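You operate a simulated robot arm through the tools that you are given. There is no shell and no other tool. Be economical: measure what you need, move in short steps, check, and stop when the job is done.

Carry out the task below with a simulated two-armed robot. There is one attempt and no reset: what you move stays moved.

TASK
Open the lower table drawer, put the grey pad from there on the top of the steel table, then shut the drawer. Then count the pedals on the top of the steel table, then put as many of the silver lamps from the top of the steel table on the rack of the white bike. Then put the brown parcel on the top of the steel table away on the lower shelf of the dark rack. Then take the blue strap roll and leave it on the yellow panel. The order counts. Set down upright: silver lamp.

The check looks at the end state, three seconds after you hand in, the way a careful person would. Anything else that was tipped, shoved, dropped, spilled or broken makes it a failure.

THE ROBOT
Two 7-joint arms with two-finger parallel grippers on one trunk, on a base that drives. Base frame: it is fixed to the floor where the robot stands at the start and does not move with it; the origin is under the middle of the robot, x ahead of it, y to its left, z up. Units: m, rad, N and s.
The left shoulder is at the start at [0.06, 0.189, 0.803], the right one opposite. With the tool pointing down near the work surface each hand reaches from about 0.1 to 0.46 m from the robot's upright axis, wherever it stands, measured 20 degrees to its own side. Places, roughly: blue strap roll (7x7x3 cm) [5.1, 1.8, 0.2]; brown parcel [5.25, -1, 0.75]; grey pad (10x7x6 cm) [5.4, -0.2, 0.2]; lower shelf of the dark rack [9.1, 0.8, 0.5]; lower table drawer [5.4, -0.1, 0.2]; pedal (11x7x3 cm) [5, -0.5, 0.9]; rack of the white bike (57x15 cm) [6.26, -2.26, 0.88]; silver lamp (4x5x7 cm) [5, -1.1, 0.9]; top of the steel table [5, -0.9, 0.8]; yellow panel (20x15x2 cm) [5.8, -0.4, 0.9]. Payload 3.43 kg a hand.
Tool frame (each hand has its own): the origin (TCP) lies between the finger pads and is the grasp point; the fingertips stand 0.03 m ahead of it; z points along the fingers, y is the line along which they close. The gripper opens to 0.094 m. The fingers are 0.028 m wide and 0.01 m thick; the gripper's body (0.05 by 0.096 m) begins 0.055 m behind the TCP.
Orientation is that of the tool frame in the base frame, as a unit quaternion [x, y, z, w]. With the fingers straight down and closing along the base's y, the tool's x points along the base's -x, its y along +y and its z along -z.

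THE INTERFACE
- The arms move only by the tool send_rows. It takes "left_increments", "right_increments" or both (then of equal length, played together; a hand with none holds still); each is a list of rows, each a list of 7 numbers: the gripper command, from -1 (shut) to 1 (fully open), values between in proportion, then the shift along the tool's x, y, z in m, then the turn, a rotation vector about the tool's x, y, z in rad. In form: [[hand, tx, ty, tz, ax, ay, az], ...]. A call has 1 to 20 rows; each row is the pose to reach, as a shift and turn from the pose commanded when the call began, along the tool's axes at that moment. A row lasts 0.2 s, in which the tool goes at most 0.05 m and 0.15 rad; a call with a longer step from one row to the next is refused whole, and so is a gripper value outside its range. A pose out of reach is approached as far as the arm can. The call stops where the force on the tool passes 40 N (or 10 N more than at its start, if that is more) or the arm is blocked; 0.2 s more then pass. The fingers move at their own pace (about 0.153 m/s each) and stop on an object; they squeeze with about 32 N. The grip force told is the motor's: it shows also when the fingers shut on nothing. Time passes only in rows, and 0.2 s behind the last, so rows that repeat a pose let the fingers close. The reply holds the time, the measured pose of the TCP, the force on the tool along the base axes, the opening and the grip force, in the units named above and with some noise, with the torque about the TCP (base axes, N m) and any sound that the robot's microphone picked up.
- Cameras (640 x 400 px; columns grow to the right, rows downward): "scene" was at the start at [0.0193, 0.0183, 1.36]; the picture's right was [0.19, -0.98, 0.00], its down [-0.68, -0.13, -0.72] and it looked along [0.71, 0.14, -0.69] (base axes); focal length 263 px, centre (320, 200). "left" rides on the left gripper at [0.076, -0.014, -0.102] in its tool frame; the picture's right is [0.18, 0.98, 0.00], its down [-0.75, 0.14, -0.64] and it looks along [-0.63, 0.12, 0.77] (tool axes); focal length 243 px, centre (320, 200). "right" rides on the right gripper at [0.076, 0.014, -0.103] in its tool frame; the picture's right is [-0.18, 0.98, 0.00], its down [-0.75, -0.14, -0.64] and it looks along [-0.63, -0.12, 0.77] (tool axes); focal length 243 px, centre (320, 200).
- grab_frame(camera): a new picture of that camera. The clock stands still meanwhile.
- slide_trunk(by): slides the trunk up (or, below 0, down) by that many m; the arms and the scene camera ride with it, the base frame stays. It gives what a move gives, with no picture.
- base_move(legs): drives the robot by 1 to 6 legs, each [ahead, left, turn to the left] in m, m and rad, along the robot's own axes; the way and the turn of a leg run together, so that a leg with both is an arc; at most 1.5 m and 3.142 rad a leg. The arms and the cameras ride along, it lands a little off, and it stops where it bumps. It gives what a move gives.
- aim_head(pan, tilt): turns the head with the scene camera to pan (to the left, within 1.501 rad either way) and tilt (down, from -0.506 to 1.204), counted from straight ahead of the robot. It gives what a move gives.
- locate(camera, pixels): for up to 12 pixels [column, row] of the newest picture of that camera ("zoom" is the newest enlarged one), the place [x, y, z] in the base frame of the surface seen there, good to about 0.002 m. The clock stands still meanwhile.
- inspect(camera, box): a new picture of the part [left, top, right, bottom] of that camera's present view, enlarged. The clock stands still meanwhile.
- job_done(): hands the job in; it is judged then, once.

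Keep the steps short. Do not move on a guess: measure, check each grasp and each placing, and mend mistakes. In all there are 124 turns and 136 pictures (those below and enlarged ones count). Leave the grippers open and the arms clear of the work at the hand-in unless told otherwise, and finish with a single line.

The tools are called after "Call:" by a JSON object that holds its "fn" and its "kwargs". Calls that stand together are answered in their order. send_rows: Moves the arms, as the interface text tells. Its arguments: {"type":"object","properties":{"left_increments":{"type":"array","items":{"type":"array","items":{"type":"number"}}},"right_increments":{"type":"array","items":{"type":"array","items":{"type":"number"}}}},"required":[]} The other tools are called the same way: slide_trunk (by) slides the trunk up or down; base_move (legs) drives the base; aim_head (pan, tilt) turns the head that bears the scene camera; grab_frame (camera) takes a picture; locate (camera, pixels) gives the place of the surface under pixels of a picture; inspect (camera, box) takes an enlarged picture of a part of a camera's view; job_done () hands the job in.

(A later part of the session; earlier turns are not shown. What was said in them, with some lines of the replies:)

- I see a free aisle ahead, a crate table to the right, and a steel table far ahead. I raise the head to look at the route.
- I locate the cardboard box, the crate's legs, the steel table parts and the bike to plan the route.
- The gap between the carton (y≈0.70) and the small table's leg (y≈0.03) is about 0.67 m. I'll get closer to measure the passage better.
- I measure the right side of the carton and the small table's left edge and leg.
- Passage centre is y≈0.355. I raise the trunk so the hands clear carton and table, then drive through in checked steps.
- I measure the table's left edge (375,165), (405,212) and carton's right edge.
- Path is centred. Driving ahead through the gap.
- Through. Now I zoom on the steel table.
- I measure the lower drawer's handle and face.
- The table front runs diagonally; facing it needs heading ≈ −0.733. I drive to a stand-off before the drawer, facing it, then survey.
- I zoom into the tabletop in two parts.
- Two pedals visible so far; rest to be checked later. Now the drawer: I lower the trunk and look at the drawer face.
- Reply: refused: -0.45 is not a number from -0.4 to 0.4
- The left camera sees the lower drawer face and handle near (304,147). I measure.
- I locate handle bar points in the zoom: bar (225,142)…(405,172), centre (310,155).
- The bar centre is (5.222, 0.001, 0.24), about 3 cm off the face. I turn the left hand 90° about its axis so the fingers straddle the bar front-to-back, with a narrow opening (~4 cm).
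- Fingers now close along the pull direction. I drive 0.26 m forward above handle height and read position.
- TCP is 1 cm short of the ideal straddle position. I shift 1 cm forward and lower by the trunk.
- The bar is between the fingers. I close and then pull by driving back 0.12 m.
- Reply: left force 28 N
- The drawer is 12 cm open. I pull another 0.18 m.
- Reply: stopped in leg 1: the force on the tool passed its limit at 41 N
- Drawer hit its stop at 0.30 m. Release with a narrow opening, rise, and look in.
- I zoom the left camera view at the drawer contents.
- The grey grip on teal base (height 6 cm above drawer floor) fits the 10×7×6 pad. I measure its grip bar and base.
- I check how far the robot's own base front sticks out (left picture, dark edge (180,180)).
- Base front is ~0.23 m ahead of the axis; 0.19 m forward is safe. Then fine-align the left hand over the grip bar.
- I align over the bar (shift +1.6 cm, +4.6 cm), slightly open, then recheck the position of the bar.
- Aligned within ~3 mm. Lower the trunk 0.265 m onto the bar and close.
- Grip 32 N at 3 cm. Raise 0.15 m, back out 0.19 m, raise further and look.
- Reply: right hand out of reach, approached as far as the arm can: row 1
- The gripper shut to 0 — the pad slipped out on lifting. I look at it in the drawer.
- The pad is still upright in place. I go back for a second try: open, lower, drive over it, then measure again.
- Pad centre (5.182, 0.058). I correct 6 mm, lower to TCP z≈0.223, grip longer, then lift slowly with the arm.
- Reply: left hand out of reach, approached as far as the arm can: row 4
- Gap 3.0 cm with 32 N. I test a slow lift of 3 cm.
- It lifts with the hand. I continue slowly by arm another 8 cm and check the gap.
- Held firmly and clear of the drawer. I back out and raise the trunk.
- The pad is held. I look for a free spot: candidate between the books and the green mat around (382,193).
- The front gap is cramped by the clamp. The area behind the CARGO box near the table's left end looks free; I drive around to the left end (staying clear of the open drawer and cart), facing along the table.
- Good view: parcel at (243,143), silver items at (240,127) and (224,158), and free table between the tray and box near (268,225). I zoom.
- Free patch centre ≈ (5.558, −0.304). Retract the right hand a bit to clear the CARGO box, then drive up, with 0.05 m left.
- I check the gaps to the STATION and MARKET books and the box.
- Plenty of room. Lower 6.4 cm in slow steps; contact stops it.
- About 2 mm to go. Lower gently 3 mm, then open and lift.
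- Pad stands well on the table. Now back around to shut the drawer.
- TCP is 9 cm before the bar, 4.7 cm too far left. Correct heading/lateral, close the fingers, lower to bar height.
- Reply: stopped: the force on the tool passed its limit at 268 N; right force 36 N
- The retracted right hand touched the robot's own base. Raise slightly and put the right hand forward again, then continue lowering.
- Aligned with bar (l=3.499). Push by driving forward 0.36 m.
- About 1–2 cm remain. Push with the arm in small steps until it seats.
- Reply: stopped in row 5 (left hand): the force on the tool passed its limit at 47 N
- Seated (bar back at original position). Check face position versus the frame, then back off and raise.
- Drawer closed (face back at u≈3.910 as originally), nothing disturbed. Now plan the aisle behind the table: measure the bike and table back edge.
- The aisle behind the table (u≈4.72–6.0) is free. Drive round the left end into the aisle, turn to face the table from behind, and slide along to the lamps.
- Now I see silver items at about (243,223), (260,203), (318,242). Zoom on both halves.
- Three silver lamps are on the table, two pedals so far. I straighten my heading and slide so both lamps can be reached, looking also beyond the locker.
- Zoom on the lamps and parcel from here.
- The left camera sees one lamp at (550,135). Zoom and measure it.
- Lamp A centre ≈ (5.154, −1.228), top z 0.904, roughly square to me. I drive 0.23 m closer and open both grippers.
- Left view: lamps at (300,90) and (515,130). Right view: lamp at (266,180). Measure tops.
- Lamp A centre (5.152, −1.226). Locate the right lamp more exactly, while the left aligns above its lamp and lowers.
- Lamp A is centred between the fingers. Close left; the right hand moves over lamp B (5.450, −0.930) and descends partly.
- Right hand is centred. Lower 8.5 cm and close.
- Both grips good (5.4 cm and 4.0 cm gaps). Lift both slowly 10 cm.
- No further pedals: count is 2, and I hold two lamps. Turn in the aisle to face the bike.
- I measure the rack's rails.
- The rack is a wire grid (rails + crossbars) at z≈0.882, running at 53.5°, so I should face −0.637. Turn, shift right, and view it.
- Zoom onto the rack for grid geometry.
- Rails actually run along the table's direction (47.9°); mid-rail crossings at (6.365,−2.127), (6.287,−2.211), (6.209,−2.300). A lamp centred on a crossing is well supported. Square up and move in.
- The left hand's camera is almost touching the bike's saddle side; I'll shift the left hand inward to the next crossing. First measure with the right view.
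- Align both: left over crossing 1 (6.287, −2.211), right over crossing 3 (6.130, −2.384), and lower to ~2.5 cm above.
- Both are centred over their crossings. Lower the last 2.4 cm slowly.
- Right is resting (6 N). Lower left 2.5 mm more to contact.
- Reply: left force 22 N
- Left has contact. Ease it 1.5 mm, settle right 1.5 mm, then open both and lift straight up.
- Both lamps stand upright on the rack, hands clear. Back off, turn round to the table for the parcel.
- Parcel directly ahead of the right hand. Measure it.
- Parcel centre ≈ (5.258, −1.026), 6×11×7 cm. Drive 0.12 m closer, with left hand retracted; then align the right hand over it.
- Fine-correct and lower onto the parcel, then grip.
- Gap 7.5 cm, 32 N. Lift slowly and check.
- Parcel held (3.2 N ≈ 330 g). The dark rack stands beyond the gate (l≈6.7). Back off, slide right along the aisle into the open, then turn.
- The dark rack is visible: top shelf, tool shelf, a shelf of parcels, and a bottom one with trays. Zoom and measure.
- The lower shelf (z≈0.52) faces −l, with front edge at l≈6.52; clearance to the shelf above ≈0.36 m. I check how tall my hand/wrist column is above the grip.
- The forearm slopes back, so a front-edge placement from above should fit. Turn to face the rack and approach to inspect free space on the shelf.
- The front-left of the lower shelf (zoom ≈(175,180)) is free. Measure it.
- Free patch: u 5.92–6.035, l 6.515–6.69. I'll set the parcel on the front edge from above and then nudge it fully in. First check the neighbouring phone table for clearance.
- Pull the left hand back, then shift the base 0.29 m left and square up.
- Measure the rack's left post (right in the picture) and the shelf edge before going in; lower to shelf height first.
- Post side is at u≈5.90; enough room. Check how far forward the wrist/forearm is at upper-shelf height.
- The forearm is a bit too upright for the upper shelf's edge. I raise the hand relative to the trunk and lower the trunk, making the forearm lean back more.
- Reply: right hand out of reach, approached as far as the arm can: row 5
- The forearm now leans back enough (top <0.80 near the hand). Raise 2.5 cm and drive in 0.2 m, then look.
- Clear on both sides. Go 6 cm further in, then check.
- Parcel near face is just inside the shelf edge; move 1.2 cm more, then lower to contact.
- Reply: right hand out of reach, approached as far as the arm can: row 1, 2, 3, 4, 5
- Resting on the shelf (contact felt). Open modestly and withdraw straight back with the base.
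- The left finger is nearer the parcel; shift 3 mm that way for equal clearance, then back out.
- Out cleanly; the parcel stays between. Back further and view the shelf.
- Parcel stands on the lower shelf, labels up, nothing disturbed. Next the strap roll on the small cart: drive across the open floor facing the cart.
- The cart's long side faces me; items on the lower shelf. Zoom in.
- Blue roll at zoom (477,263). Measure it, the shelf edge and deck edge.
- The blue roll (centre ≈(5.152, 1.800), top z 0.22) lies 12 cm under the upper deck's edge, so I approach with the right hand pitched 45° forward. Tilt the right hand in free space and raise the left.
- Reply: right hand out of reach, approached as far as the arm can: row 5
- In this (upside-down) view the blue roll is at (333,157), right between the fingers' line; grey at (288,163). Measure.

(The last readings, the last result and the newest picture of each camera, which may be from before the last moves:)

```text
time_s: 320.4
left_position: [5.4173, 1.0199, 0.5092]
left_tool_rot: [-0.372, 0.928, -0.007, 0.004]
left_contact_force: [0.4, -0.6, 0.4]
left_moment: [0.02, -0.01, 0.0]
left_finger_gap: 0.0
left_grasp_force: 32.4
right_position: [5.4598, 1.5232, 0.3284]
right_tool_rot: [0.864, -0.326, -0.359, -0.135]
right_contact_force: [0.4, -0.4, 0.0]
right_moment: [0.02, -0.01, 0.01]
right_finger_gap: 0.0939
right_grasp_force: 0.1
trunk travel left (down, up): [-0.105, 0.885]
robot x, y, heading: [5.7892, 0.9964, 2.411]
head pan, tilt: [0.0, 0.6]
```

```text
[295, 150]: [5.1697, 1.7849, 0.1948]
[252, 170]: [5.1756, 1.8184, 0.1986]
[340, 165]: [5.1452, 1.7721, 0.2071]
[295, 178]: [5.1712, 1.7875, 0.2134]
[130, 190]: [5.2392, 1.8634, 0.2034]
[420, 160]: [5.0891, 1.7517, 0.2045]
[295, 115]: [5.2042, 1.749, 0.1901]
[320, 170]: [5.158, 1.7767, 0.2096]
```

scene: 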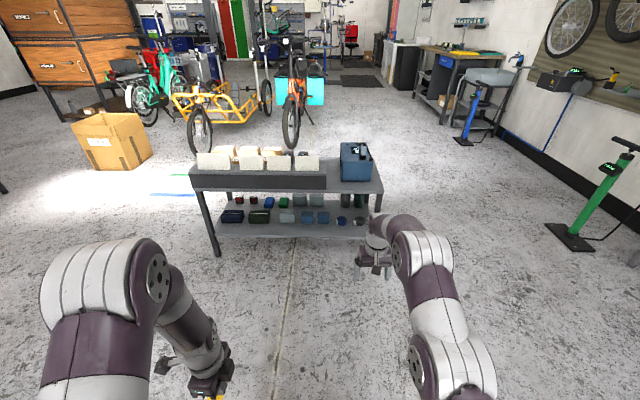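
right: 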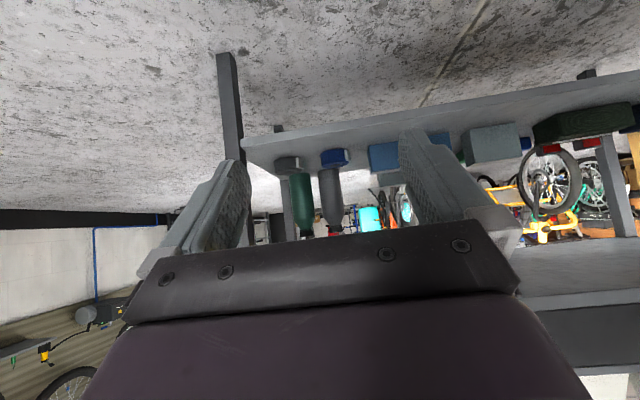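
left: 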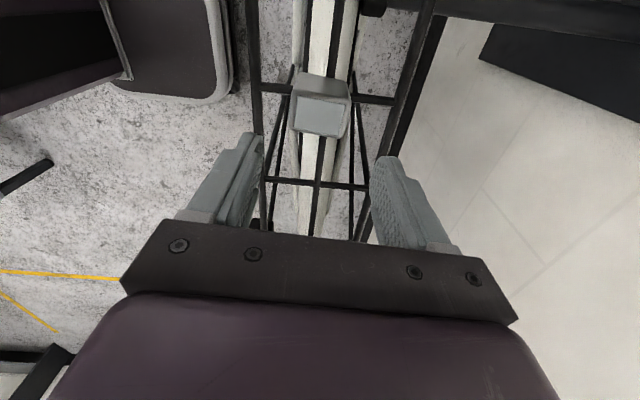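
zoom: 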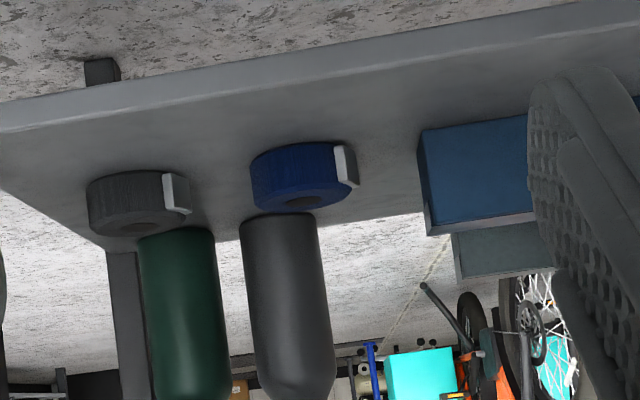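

Target TCP: u 2.613, l 4.789, z 0.225. Lower 8.8 cm first (staying in front of the cart), then drive in 0.33 m and check.

Call:
{"fn": "slide_trunk", "kwargs": {"by": -0.09}}

Call:
{"fn": "base_move", "kwargs": {"legs": [[0.33, 0.0, 0.0]]}}

Call:
{"fn": "grab_frame", "kwargs": {"camera": "right"}}

Call:
{"fn": "grab_frame", "kwargs": {"camera": "scene"}}

```text
time_s: 321.6
left_position: [5.4177, 1.0204, 0.4191]
left_tool_rot: [-0.374, 0.928, -0.006, 0.004]
left_contact_force: [-0.4, -0.7, 0.1]
left_moment: [-0.03, -0.02, 0.0]
left_finger_gap: 0.0003
left_grasp_force: 31.9
right_position: [5.4603, 1.5238, 0.2389]
right_tool_rot: [0.864, -0.326, -0.358, -0.135]
right_contact_force: [-0.3, 0.0, -0.4]
right_moment: [0.0, 0.01, 0.01]
right_finger_gap: 0.0939
right_grasp_force: 0.0
trunk travel left (down, up): [-0.015, 0.975]
robot x, y, heading: [5.7915, 0.9989, 2.415]
head pan, tilt: [0.0, 0.6]
```

```text
time_s: 323.8
left_position: [5.1723, 1.2394, 0.4201]
left_tool_rot: [-0.373, 0.928, -0.007, 0.004]
left_contact_force: [-0.1, -0.1, 0.7]
left_moment: [-0.03, 0.01, 0.0]
left_finger_gap: 0.0
left_grasp_force: 32.2
right_position: [5.2166, 1.7435, 0.2383]
right_tool_rot: [0.864, -0.326, -0.358, -0.135]
right_contact_force: [0.3, 0.0, -0.3]
right_moment: [-0.01, 0.0, 0.02]
right_finger_gap: 0.094
right_grasp_force: 0.0
trunk travel left (down, up): [-0.015, 0.975]
robot x, y, heading: [5.5498, 1.22, 2.409]
head pan, tilt: [0.0, 0.6]
```

```text
30 pictures are left
```

right: 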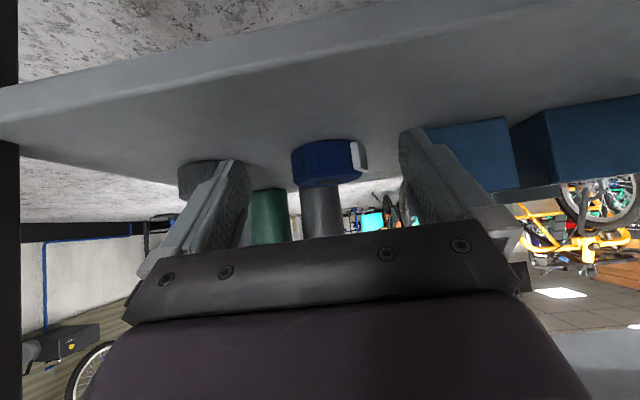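

```text
29 pictures are left
```

scene: 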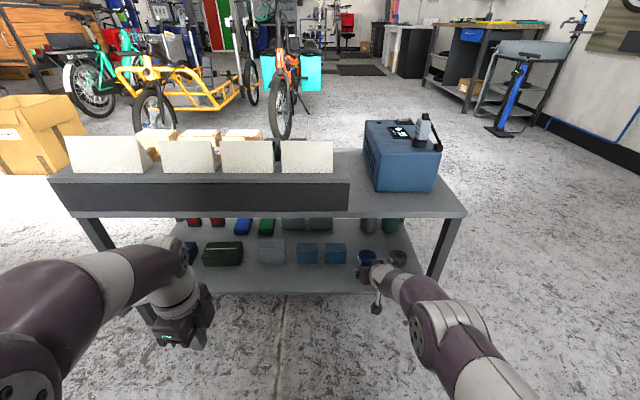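

Well lined up. Advance along the sloping line 9 cm to the roll and lower 1.4 cm.

Call:
{"fn": "send_rows", "kwargs": {"right_increments": [[1, -0.016, 0, 0.018, 0, 0, 0], [1, -0.032, 0, 0.036, 0, 0, 0], [1, -0.045, 0, 0.055, 0, 0, 0], [1, -0.0536, 0, 0.0731, 0, 0, 0]]}}

Call:
{"fn": "grab_frame", "kwargs": {"camera": "right"}}

```text
time_s: 324.8
left_position: [5.1738, 1.2387, 0.4205]
left_tool_rot: [-0.373, 0.928, -0.007, 0.004]
left_contact_force: [0.9, -0.1, -0.6]
left_moment: [0.0, 0.01, 0.02]
left_finger_gap: 0.0003
left_grasp_force: 31.7
right_position: [5.1487, 1.8029, 0.2246]
right_tool_rot: [0.864, -0.326, -0.358, -0.136]
right_contact_force: [-0.1, -0.9, 0.2]
right_moment: [-0.03, 0.02, 0.01]
right_finger_gap: 0.0941
right_grasp_force: 0.0
trunk travel left (down, up): [-0.015, 0.975]
robot x, y, heading: [5.543, 1.2175, 2.412]
head pan, tilt: [0.0, 0.6]
```

```text
28 pictures are left
```

right: 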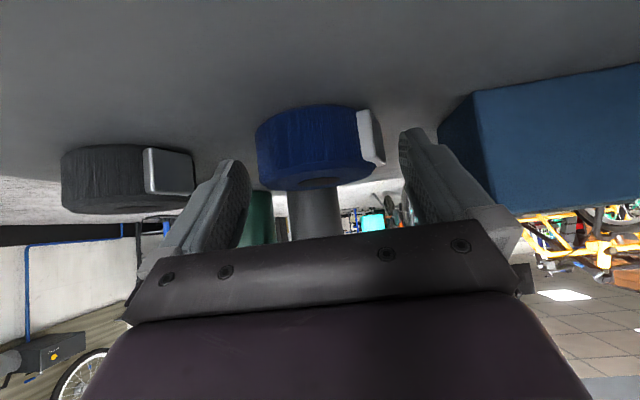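

Call:
{"fn": "locate", "kwargs": {"camera": "right", "pixels": [[312, 130], [312, 165], [262, 150], [372, 140], [312, 183], [225, 175], [410, 145], [150, 170]]}}

```text
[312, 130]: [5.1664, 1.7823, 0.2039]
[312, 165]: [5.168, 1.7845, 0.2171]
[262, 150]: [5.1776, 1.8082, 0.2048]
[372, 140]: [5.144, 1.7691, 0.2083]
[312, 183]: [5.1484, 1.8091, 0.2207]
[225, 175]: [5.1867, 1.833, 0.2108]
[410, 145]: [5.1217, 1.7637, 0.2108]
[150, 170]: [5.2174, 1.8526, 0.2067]
```

Fingers straddle the roll's middle. Close.

Call:
{"fn": "send_rows", "kwargs": {"right_increments": [[-1, 0, 0, 0, 0, 0, 0], [-1, 0, 0, 0, 0, 0, 0], [-1, 0, 0, 0, 0, 0, 0], [-1, 0, 0, 0, 0, 0, 0]]}}

Call:
{"fn": "grab_frame", "kwargs": {"camera": "right"}}

```text
time_s: 325.8
left_position: [5.1733, 1.2389, 0.4192]
left_tool_rot: [-0.374, 0.927, -0.007, 0.004]
left_contact_force: [-0.2, 0.1, 0.1]
left_moment: [0.0, -0.02, 0.03]
left_finger_gap: 0.0
left_grasp_force: 32.0
right_position: [5.1475, 1.8018, 0.2239]
right_tool_rot: [0.864, -0.326, -0.358, -0.135]
right_contact_force: [-0.6, 0.5, 0.2]
right_moment: [0.06, -0.04, 0.01]
right_finger_gap: 0.0685
right_grasp_force: 32.1
trunk travel left (down, up): [-0.015, 0.975]
robot x, y, heading: [5.5468, 1.2158, 2.409]
head pan, tilt: [0.0, 0.6]
```

```text
27 pictures are left
```

right: 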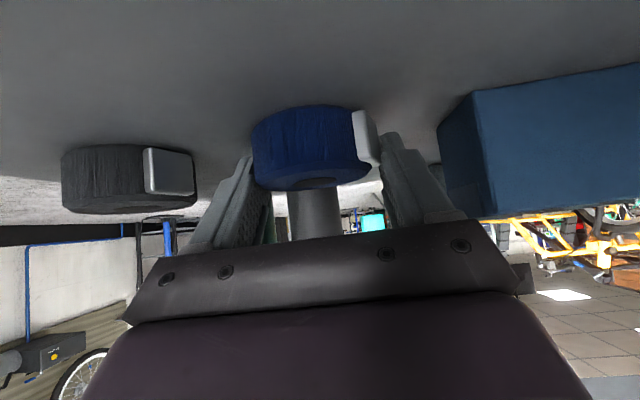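

Gripped at 6.85 cm. Lift 2 cm vertically and check, then back out.

Call:
{"fn": "send_rows", "kwargs": {"right_increments": [[-1, -0.0035, 0, -0.0035, 0, 0, 0], [-1, -0.007, 0, -0.007, 0, 0, 0], [-1, -0.0105, 0, -0.0105, 0, 0, 0], [-1, -0.014, 0, -0.014, 0, 0, 0], [-1, -0.0175, 0, -0.0175, 0, 0, 0]]}}

Call:
{"fn": "base_move", "kwargs": {"legs": [[-0.35, 0.0, 0.0]]}}

Call:
{"fn": "grab_frame", "kwargs": {"camera": "right"}}

```text
time_s: 327.0
left_position: [5.1734, 1.2389, 0.419]
left_tool_rot: [-0.373, 0.928, -0.007, 0.003]
left_contact_force: [-1.1, 0.6, -0.2]
left_moment: [0.03, -0.02, -0.04]
left_finger_gap: 0.0
left_grasp_force: 31.7
right_position: [5.1484, 1.8027, 0.2496]
right_tool_rot: [0.864, -0.326, -0.358, -0.135]
right_contact_force: [1.1, 0.6, -1.6]
right_moment: [-0.01, 0.01, 0.01]
right_finger_gap: 0.0688
right_grasp_force: 32.1
trunk travel left (down, up): [-0.015, 0.975]
robot x, y, heading: [5.5495, 1.2176, 2.409]
head pan, tilt: [0.0, 0.6]
```

```text
time_s: 329.3
left_position: [5.4385, 1.0022, 0.4199]
left_tool_rot: [-0.372, 0.928, -0.007, 0.004]
left_contact_force: [-0.4, 0.0, -0.2]
left_moment: [0.03, 0.01, 0.01]
left_finger_gap: 0.0003
left_grasp_force: 31.8
right_position: [5.4143, 1.5648, 0.2487]
right_tool_rot: [0.863, -0.329, -0.358, -0.136]
right_contact_force: [0.7, 0.3, -1.0]
right_moment: [0.02, -0.01, -0.02]
right_finger_gap: 0.0689
right_grasp_force: 31.4
trunk travel left (down, up): [-0.015, 0.975]
robot x, y, heading: [5.8096, 0.9785, 2.404]
head pan, tilt: [0.0, 0.6]
```

```text
26 pictures are left
```

right: 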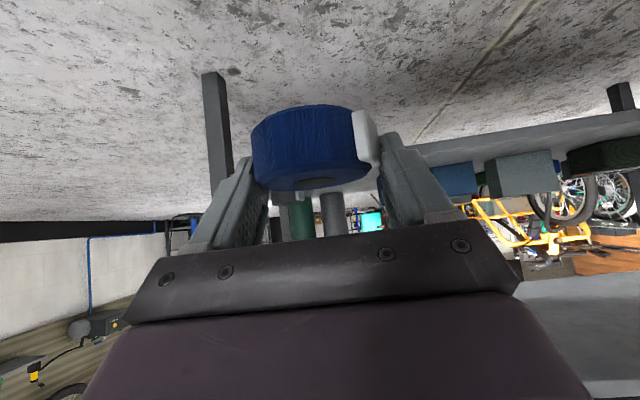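

Roll held. Raise the trunk fully in two steps, turn left to face along the table, and slide over to the panel.

Call:
{"fn": "slide_trunk", "kwargs": {"by": 0.4}}

Call:
{"fn": "slide_trunk", "kwargs": {"by": 0.4}}

Call:
{"fn": "base_move", "kwargs": {"legs": [[0.0, 0.0, 1.573], [0.0, 1.09, 0.0]]}}

Call:
{"fn": "aim_head", "kwargs": {"pan": 0.0, "tilt": 0.8}}

Call:
{"fn": "grab_frame", "kwargs": {"camera": "scene"}}

```text
time_s: 333.1
left_position: [5.4376, 1.0033, 0.8208]
left_tool_rot: [-0.371, 0.929, -0.007, 0.003]
left_contact_force: [0.6, -0.5, 0.1]
left_moment: [0.0, 0.01, 0.01]
left_finger_gap: 0.0
left_grasp_force: 32.4
right_position: [5.4139, 1.5648, 0.6491]
right_tool_rot: [0.864, -0.328, -0.357, -0.135]
right_contact_force: [0.7, 0.6, -1.8]
right_moment: [0.0, -0.01, -0.04]
right_finger_gap: 0.0687
right_grasp_force: 31.7
trunk travel left (down, up): [-0.415, 0.575]
robot x, y, heading: [5.8107, 0.9803, 2.403]
head pan, tilt: [0.0, 0.6]
```

```text
time_s: 336.9
left_position: [5.436, 1.0028, 1.2203]
left_tool_rot: [-0.371, 0.929, -0.007, 0.004]
left_contact_force: [-0.1, -0.5, -0.1]
left_moment: [-0.01, 0.0, 0.02]
left_finger_gap: 0.0
left_grasp_force: 31.6
right_position: [5.4139, 1.5662, 1.0495]
right_tool_rot: [0.864, -0.328, -0.357, -0.136]
right_contact_force: [0.6, 0.5, -1.2]
right_moment: [-0.01, 0.0, -0.04]
right_finger_gap: 0.0685
right_grasp_force: 32.2
trunk travel left (down, up): [-0.815, 0.175]
robot x, y, heading: [5.8079, 0.9821, 2.403]
head pan, tilt: [0.0, 0.6]
```

```text
time_s: 346.4
left_position: [6.602, -0.1325, 1.2192]
left_tool_rot: [0.917, -0.398, 0.002, -0.007]
left_contact_force: [0.8, -0.3, -0.3]
left_moment: [0.0, -0.02, 0.0]
left_finger_gap: 0.0002
left_grasp_force: 32.0
right_position: [6.0384, -0.1516, 1.0491]
right_tool_rot: [0.844, 0.374, -0.35, 0.155]
right_contact_force: [0.6, 0.6, -1.0]
right_moment: [0.01, 0.05, 0.0]
right_finger_gap: 0.0686
right_grasp_force: 32.0
trunk travel left (down, up): [-0.815, 0.175]
robot x, y, heading: [6.6286, 0.2391, -2.31]
head pan, tilt: [0.0, 0.6]
```

```text
time_s: 347.2
left_position: [6.6021, -0.1337, 1.2192]
left_tool_rot: [0.917, -0.398, 0.002, -0.008]
left_contact_force: [-1.0, -0.1, -0.2]
left_moment: [0.01, 0.0, 0.0]
left_finger_gap: 0.0
left_grasp_force: 32.3
right_position: [6.0404, -0.1529, 1.0503]
right_tool_rot: [0.844, 0.375, -0.35, 0.155]
right_contact_force: [-0.1, -1.1, -0.8]
right_moment: [-0.03, -0.02, -0.01]
right_finger_gap: 0.0687
right_grasp_force: 32.4
trunk travel left (down, up): [-0.815, 0.175]
robot x, y, heading: [6.6276, 0.2372, -2.314]
head pan, tilt: [0.0, 0.799]
```

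```text
25 pictures are left
```

scene: 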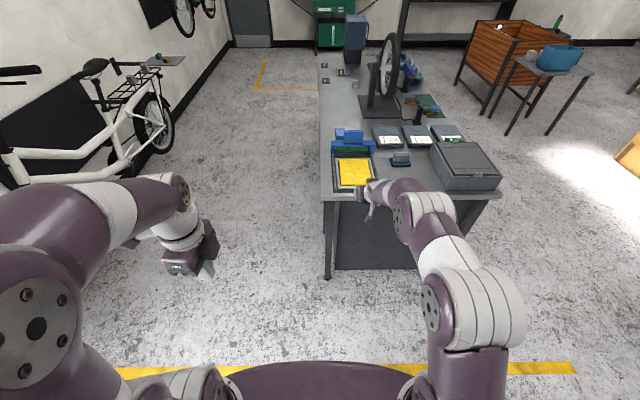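

Yellow panel at (352,172). Zoom and measure.

Call:
{"fn": "inspect", "kwargs": {"camera": "scene", "box": [310, 115, 430, 215]}}

Call:
{"fn": "locate", "kwargs": {"camera": "zoom", "pixels": [[150, 225], [285, 220], [160, 340], [300, 335], [225, 280], [225, 180], [150, 100], [230, 60], [340, 160], [130, 375]]}}

```text
4.00 times, centred on (370, 165) of scene
```

zoom: 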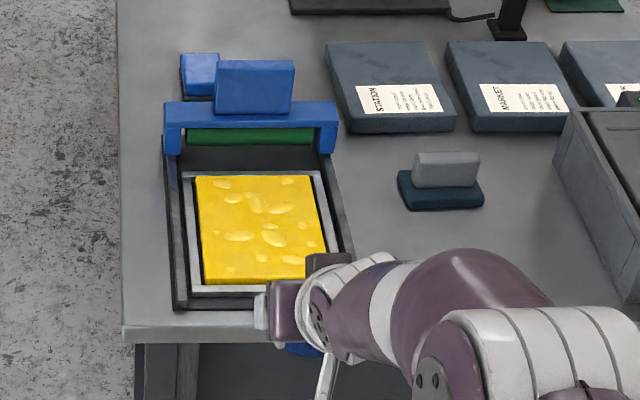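

```text
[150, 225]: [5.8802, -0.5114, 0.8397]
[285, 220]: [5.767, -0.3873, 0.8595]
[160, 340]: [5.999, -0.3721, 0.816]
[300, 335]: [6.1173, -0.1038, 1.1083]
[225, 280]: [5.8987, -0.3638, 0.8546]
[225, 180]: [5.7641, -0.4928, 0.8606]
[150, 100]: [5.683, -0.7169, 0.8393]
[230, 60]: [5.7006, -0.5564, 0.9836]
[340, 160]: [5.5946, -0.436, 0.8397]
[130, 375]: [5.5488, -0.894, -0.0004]
```

Panel spans l≈3.49–3.69, u≈4.52–4.67, top z≈0.86; my right TCP is already at u=4.584. Drive forward 0.325 m over it and look.

Call:
{"fn": "base_move", "kwargs": {"legs": [[0.325, 0.0, 0.006]]}}

Call:
{"fn": "grab_frame", "kwargs": {"camera": "scene"}}

Call:
{"fn": "grab_frame", "kwargs": {"camera": "right"}}

```text
time_s: 349.3
left_position: [6.3867, -0.3725, 1.2187]
left_tool_rot: [0.919, -0.394, 0.002, -0.007]
left_contact_force: [0.1, -0.1, 0.4]
left_moment: [-0.01, 0.01, 0.02]
left_finger_gap: 0.0001
left_grasp_force: 31.9
right_position: [5.8255, -0.3964, 1.0505]
right_tool_rot: [0.843, 0.379, -0.348, 0.157]
right_contact_force: [0.2, -0.3, -0.3]
right_moment: [0.0, -0.01, 0.0]
right_finger_gap: 0.0684
right_grasp_force: 31.8
trunk travel left (down, up): [-0.815, 0.175]
robot x, y, heading: [6.4085, 0.0009, -2.31]
head pan, tilt: [0.0, 0.799]
```

```text
23 pictures are left
```

scene: 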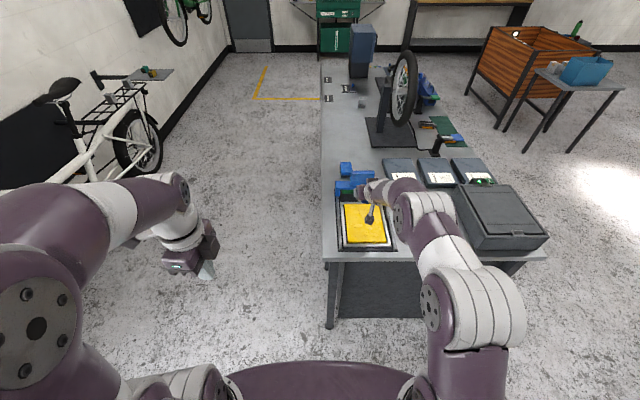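

```text
22 pictures are left
```

right: 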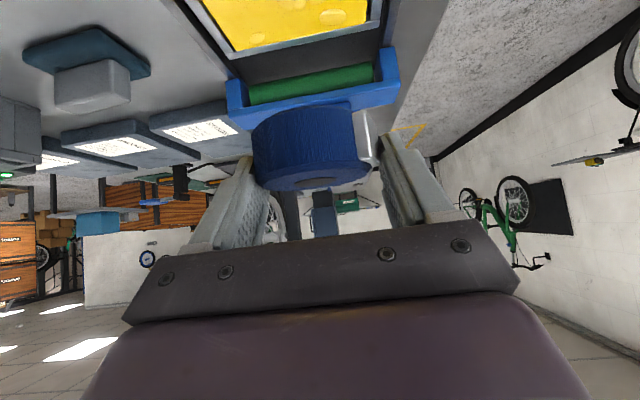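

TCP is at u 4.588, l 3.609. Measure the panel's corners again to confirm centering.

Call:
{"fn": "inspect", "kwargs": {"camera": "scene", "box": [320, 170, 420, 260]}}

Call:
{"fn": "locate", "kwargs": {"camera": "zoom", "pixels": [[150, 230], [160, 320], [300, 315], [290, 250], [220, 290], [150, 215], [120, 250], [350, 330]]}}

Call:
{"fn": "locate", "kwargs": {"camera": "right", "pixels": [[238, 48], [360, 20], [300, 30], [210, 5], [300, 5]]}}

```text
4.44 times, centred on (370, 215) of scene
```

zoom: 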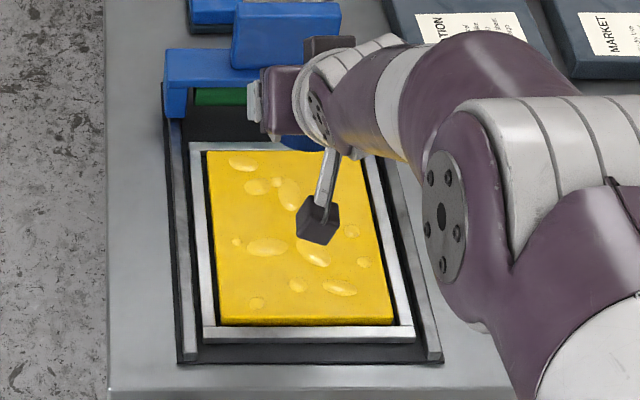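

```text
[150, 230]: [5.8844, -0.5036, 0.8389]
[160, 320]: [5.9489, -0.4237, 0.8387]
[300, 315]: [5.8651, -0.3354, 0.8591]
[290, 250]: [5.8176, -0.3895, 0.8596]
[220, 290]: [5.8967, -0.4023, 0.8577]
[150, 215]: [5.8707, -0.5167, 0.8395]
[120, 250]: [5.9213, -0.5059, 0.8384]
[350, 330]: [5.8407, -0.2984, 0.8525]
```

```text
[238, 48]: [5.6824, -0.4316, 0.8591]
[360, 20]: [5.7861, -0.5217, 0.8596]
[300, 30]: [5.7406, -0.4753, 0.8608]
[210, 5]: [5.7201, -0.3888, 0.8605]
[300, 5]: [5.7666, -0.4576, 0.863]
```

Centred well enough; shift 1 cm and lower vertically (tool x and z equally) to ~1.5 cm above.

Call:
{"fn": "send_rows", "kwargs": {"right_increments": [[-1, 0.028, -0.005, 0.028, 0, 0, 0], [-1, 0.056, -0.01, 0.056, 0, 0, 0], [-1, 0.084, -0.01, 0.084, 0, 0, 0], [-1, 0.1, -0.01, 0.1, 0, 0, 0]]}}

Call:
{"fn": "grab_frame", "kwargs": {"camera": "right"}}

```text
time_s: 350.3
left_position: [6.3858, -0.3728, 1.2189]
left_tool_rot: [0.919, -0.395, 0.003, -0.007]
left_contact_force: [0.1, -0.1, 0.3]
left_moment: [0.03, 0.02, 0.0]
left_finger_gap: 0.0002
left_grasp_force: 32.1
right_position: [5.8173, -0.3907, 0.91]
right_tool_rot: [0.843, 0.378, -0.35, 0.157]
right_contact_force: [-0.5, 0.4, -0.9]
right_moment: [-0.03, -0.03, -0.04]
right_finger_gap: 0.069
right_grasp_force: 32.2
trunk travel left (down, up): [-0.815, 0.175]
robot x, y, heading: [6.4104, -0.0022, -2.306]
head pan, tilt: [0.0, 0.799]
```

```text
20 pictures are left
```

right: 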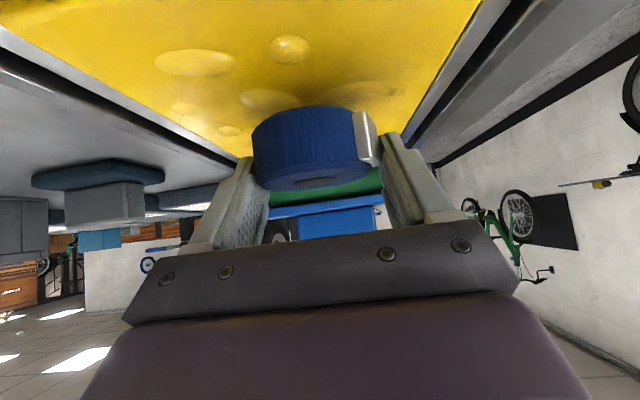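

Now 1.6 cm above. Lower slowly to contact.

Call:
{"fn": "send_rows", "kwargs": {"right_increments": [[-1, 0.004, 0, 0.004, 0, 0, 0], [-1, 0.008, 0, 0.008, 0, 0, 0], [-1, 0.01, 0, 0.01, 0, 0, 0], [-1, 0.012, 0, 0.012, 0, 0, 0]]}}

Call:
{"fn": "grab_frame", "kwargs": {"camera": "right"}}

```text
time_s: 351.3
left_position: [6.3884, -0.3718, 1.2197]
left_tool_rot: [0.919, -0.394, 0.002, -0.007]
left_contact_force: [-0.2, -0.2, -0.6]
left_moment: [-0.03, -0.02, -0.02]
left_finger_gap: 0.0
left_grasp_force: 32.3
right_position: [5.8174, -0.3899, 0.8947]
right_tool_rot: [0.842, 0.378, -0.351, 0.158]
right_contact_force: [-0.9, 3.6, 13.1]
right_moment: [0.13, -0.26, 0.1]
right_finger_gap: 0.0685
right_grasp_force: 32.3
trunk travel left (down, up): [-0.815, 0.175]
robot x, y, heading: [6.4109, 0.0012, -2.31]
head pan, tilt: [0.0, 0.799]
```

```text
19 pictures are left
```

right: 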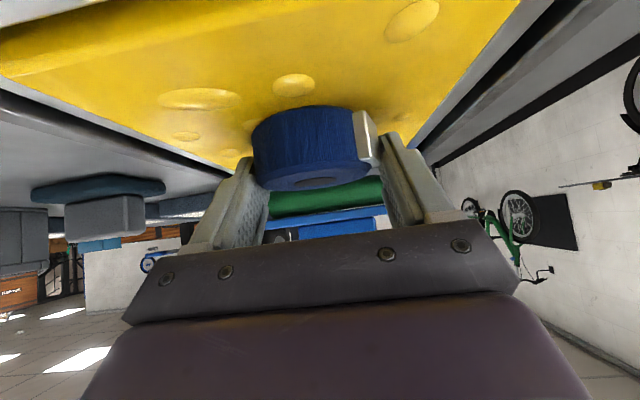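

Contact (13 N). Ease 1 mm, open fully, and withdraw along the tool axis.

Call:
{"fn": "send_rows", "kwargs": {"right_increments": [[-1, -0.0008, 0, -0.0008, 0, 0, 0], [1, -0.0008, 0, -0.0008, 0, 0, 0], [1, -0.0008, 0, -0.0008, 0, 0, 0], [1, -0.0008, 0, -0.0008, 0, 0, 0], [1, -0.0008, 0, -0.03, 0, 0, 0], [1, -0.0008, 0, -0.07, 0, 0, 0], [1, -0.0008, 0, -0.11, 0, 0, 0], [1, -0.0008, 0, -0.15, 0, 0, 0]]}}

Call:
{"fn": "grab_frame", "kwargs": {"camera": "right"}}

```text
time_s: 353.1
left_position: [6.3887, -0.3728, 1.2203]
left_tool_rot: [0.919, -0.394, 0.001, -0.007]
left_contact_force: [0.2, 0.8, 0.0]
left_moment: [-0.02, 0.02, -0.01]
left_finger_gap: 0.0
left_grasp_force: 32.4
right_position: [5.8892, -0.3132, 0.9976]
right_tool_rot: [0.843, 0.379, -0.349, 0.156]
right_contact_force: [0.9, 1.0, -0.5]
right_moment: [-0.04, 0.02, -0.02]
right_finger_gap: 0.094
right_grasp_force: 0.0
trunk travel left (down, up): [-0.815, 0.175]
robot x, y, heading: [6.4066, 0.0004, -2.303]
head pan, tilt: [0.0, 0.799]
```

```text
18 pictures are left
```

right: 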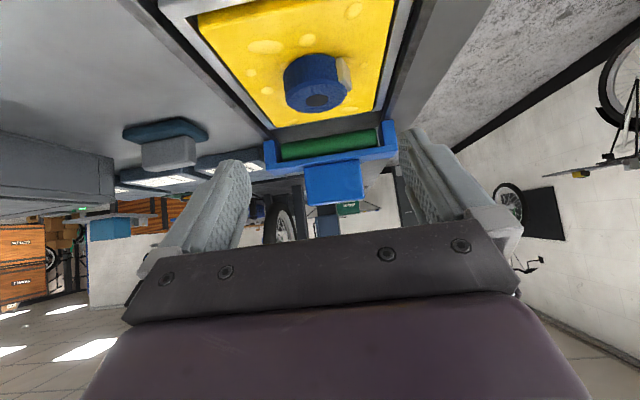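

The roll lies flat on the panel. Back away, open the left gripper, and take a final overview of table and bike rack.

Call:
{"fn": "base_move", "kwargs": {"legs": [[-0.4, 0.0, 0.0]]}}

Call:
{"fn": "send_rows", "kwargs": {"left_increments": [[1, 0, 0, 0, 0, 0, 0], [1, 0, 0, 0, 0, 0, 0], [1, 0, 0, 0, 0, 0, 0]]}}

Call:
{"fn": "aim_head", "kwargs": {"pan": 0.2, "tilt": 0.6}}

Call:
{"fn": "grab_frame", "kwargs": {"camera": "scene"}}

Call:
{"fn": "inspect", "kwargs": {"camera": "scene", "box": [60, 60, 300, 210]}}

Call:
{"fn": "inspect", "kwargs": {"camera": "scene", "box": [320, 60, 540, 200]}}

```text
time_s: 355.6
left_position: [6.6613, -0.0699, 1.2212]
left_tool_rot: [0.922, -0.387, 0.002, -0.008]
left_contact_force: [-0.2, -1.2, 0.2]
left_moment: [-0.01, 0.01, -0.01]
left_finger_gap: 0.0
left_grasp_force: 32.3
right_position: [6.1625, -0.018, 0.998]
right_tool_rot: [0.84, 0.384, -0.348, 0.159]
right_contact_force: [0.0, 0.1, 0.3]
right_moment: [-0.02, 0.03, 0.02]
right_finger_gap: 0.0939
right_grasp_force: 0.0
trunk travel left (down, up): [-0.815, 0.175]
robot x, y, heading: [6.6826, 0.2994, -2.296]
head pan, tilt: [0.0, 0.799]
```

```text
time_s: 356.4
left_position: [6.6634, -0.0703, 1.2193]
left_tool_rot: [0.922, -0.387, 0.002, -0.008]
left_contact_force: [0.1, -0.1, 0.0]
left_moment: [0.01, 0.01, -0.02]
left_finger_gap: 0.094
left_grasp_force: 0.1
right_position: [6.163, -0.0175, 0.9988]
right_tool_rot: [0.84, 0.384, -0.348, 0.159]
right_contact_force: [-0.1, -0.2, 1.1]
right_moment: [-0.02, 0.01, -0.03]
right_finger_gap: 0.0938
right_grasp_force: 0.0
trunk travel left (down, up): [-0.815, 0.175]
robot x, y, heading: [6.683, 0.3053, -2.292]
head pan, tilt: [0.0, 0.799]
```

```text
time_s: 357.2
left_position: [6.6619, -0.0696, 1.22]
left_tool_rot: [0.922, -0.388, 0.002, -0.008]
left_contact_force: [-1.2, -0.5, 1.0]
left_moment: [0.03, 0.0, -0.01]
left_finger_gap: 0.0941
left_grasp_force: 0.1
right_position: [6.1626, -0.0166, 0.9967]
right_tool_rot: [0.84, 0.385, -0.348, 0.16]
right_contact_force: [0.7, 0.4, -0.1]
right_moment: [0.02, 0.01, 0.02]
right_finger_gap: 0.0939
right_grasp_force: 0.2
trunk travel left (down, up): [-0.815, 0.175]
robot x, y, heading: [6.6804, 0.2994, -2.292]
head pan, tilt: [0.201, 0.6]
```

```text
17 pictures are left
```

scene: 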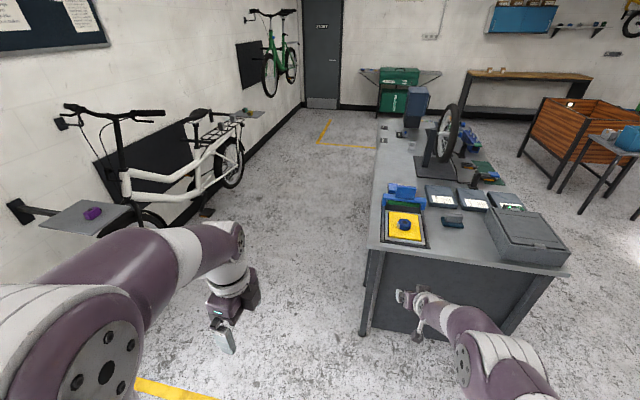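

```text
2.67 times, centred on (180, 135) of scene
```

zoom: 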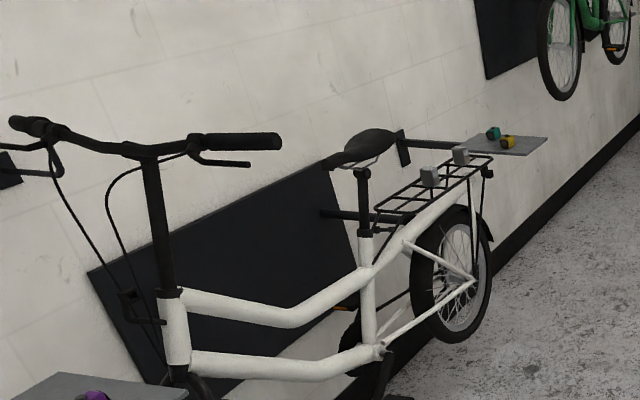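

```text
2.86 times, centred on (430, 130) of scene
```

zoom: 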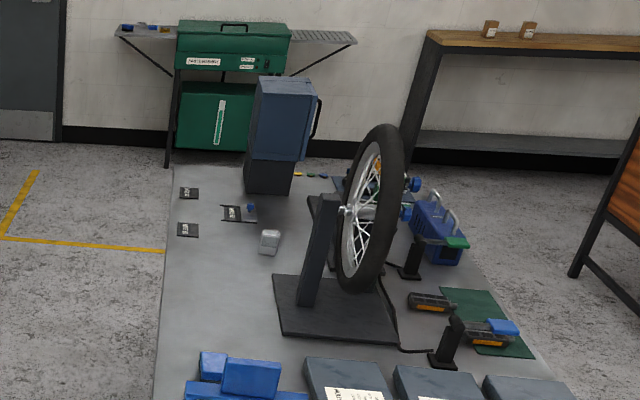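

All items check out: two lamps upright on the rack, third lamp left on the table, roll on the panel, pad on the table, drawer shut, parcel on the shelf. Handing in.

Call:
{"fn": "job_done", "kwargs": {}}

```text
The job is handed in.
```

The job is handed in with every step done in order: the pad is on the steel table and the drawer is shut, two lamps (for the two pedals I counted) stand upright on the white bike's rack, the parcel is on the dark rack's lower shelf, and the blue strap roll lies on the yellow panel.
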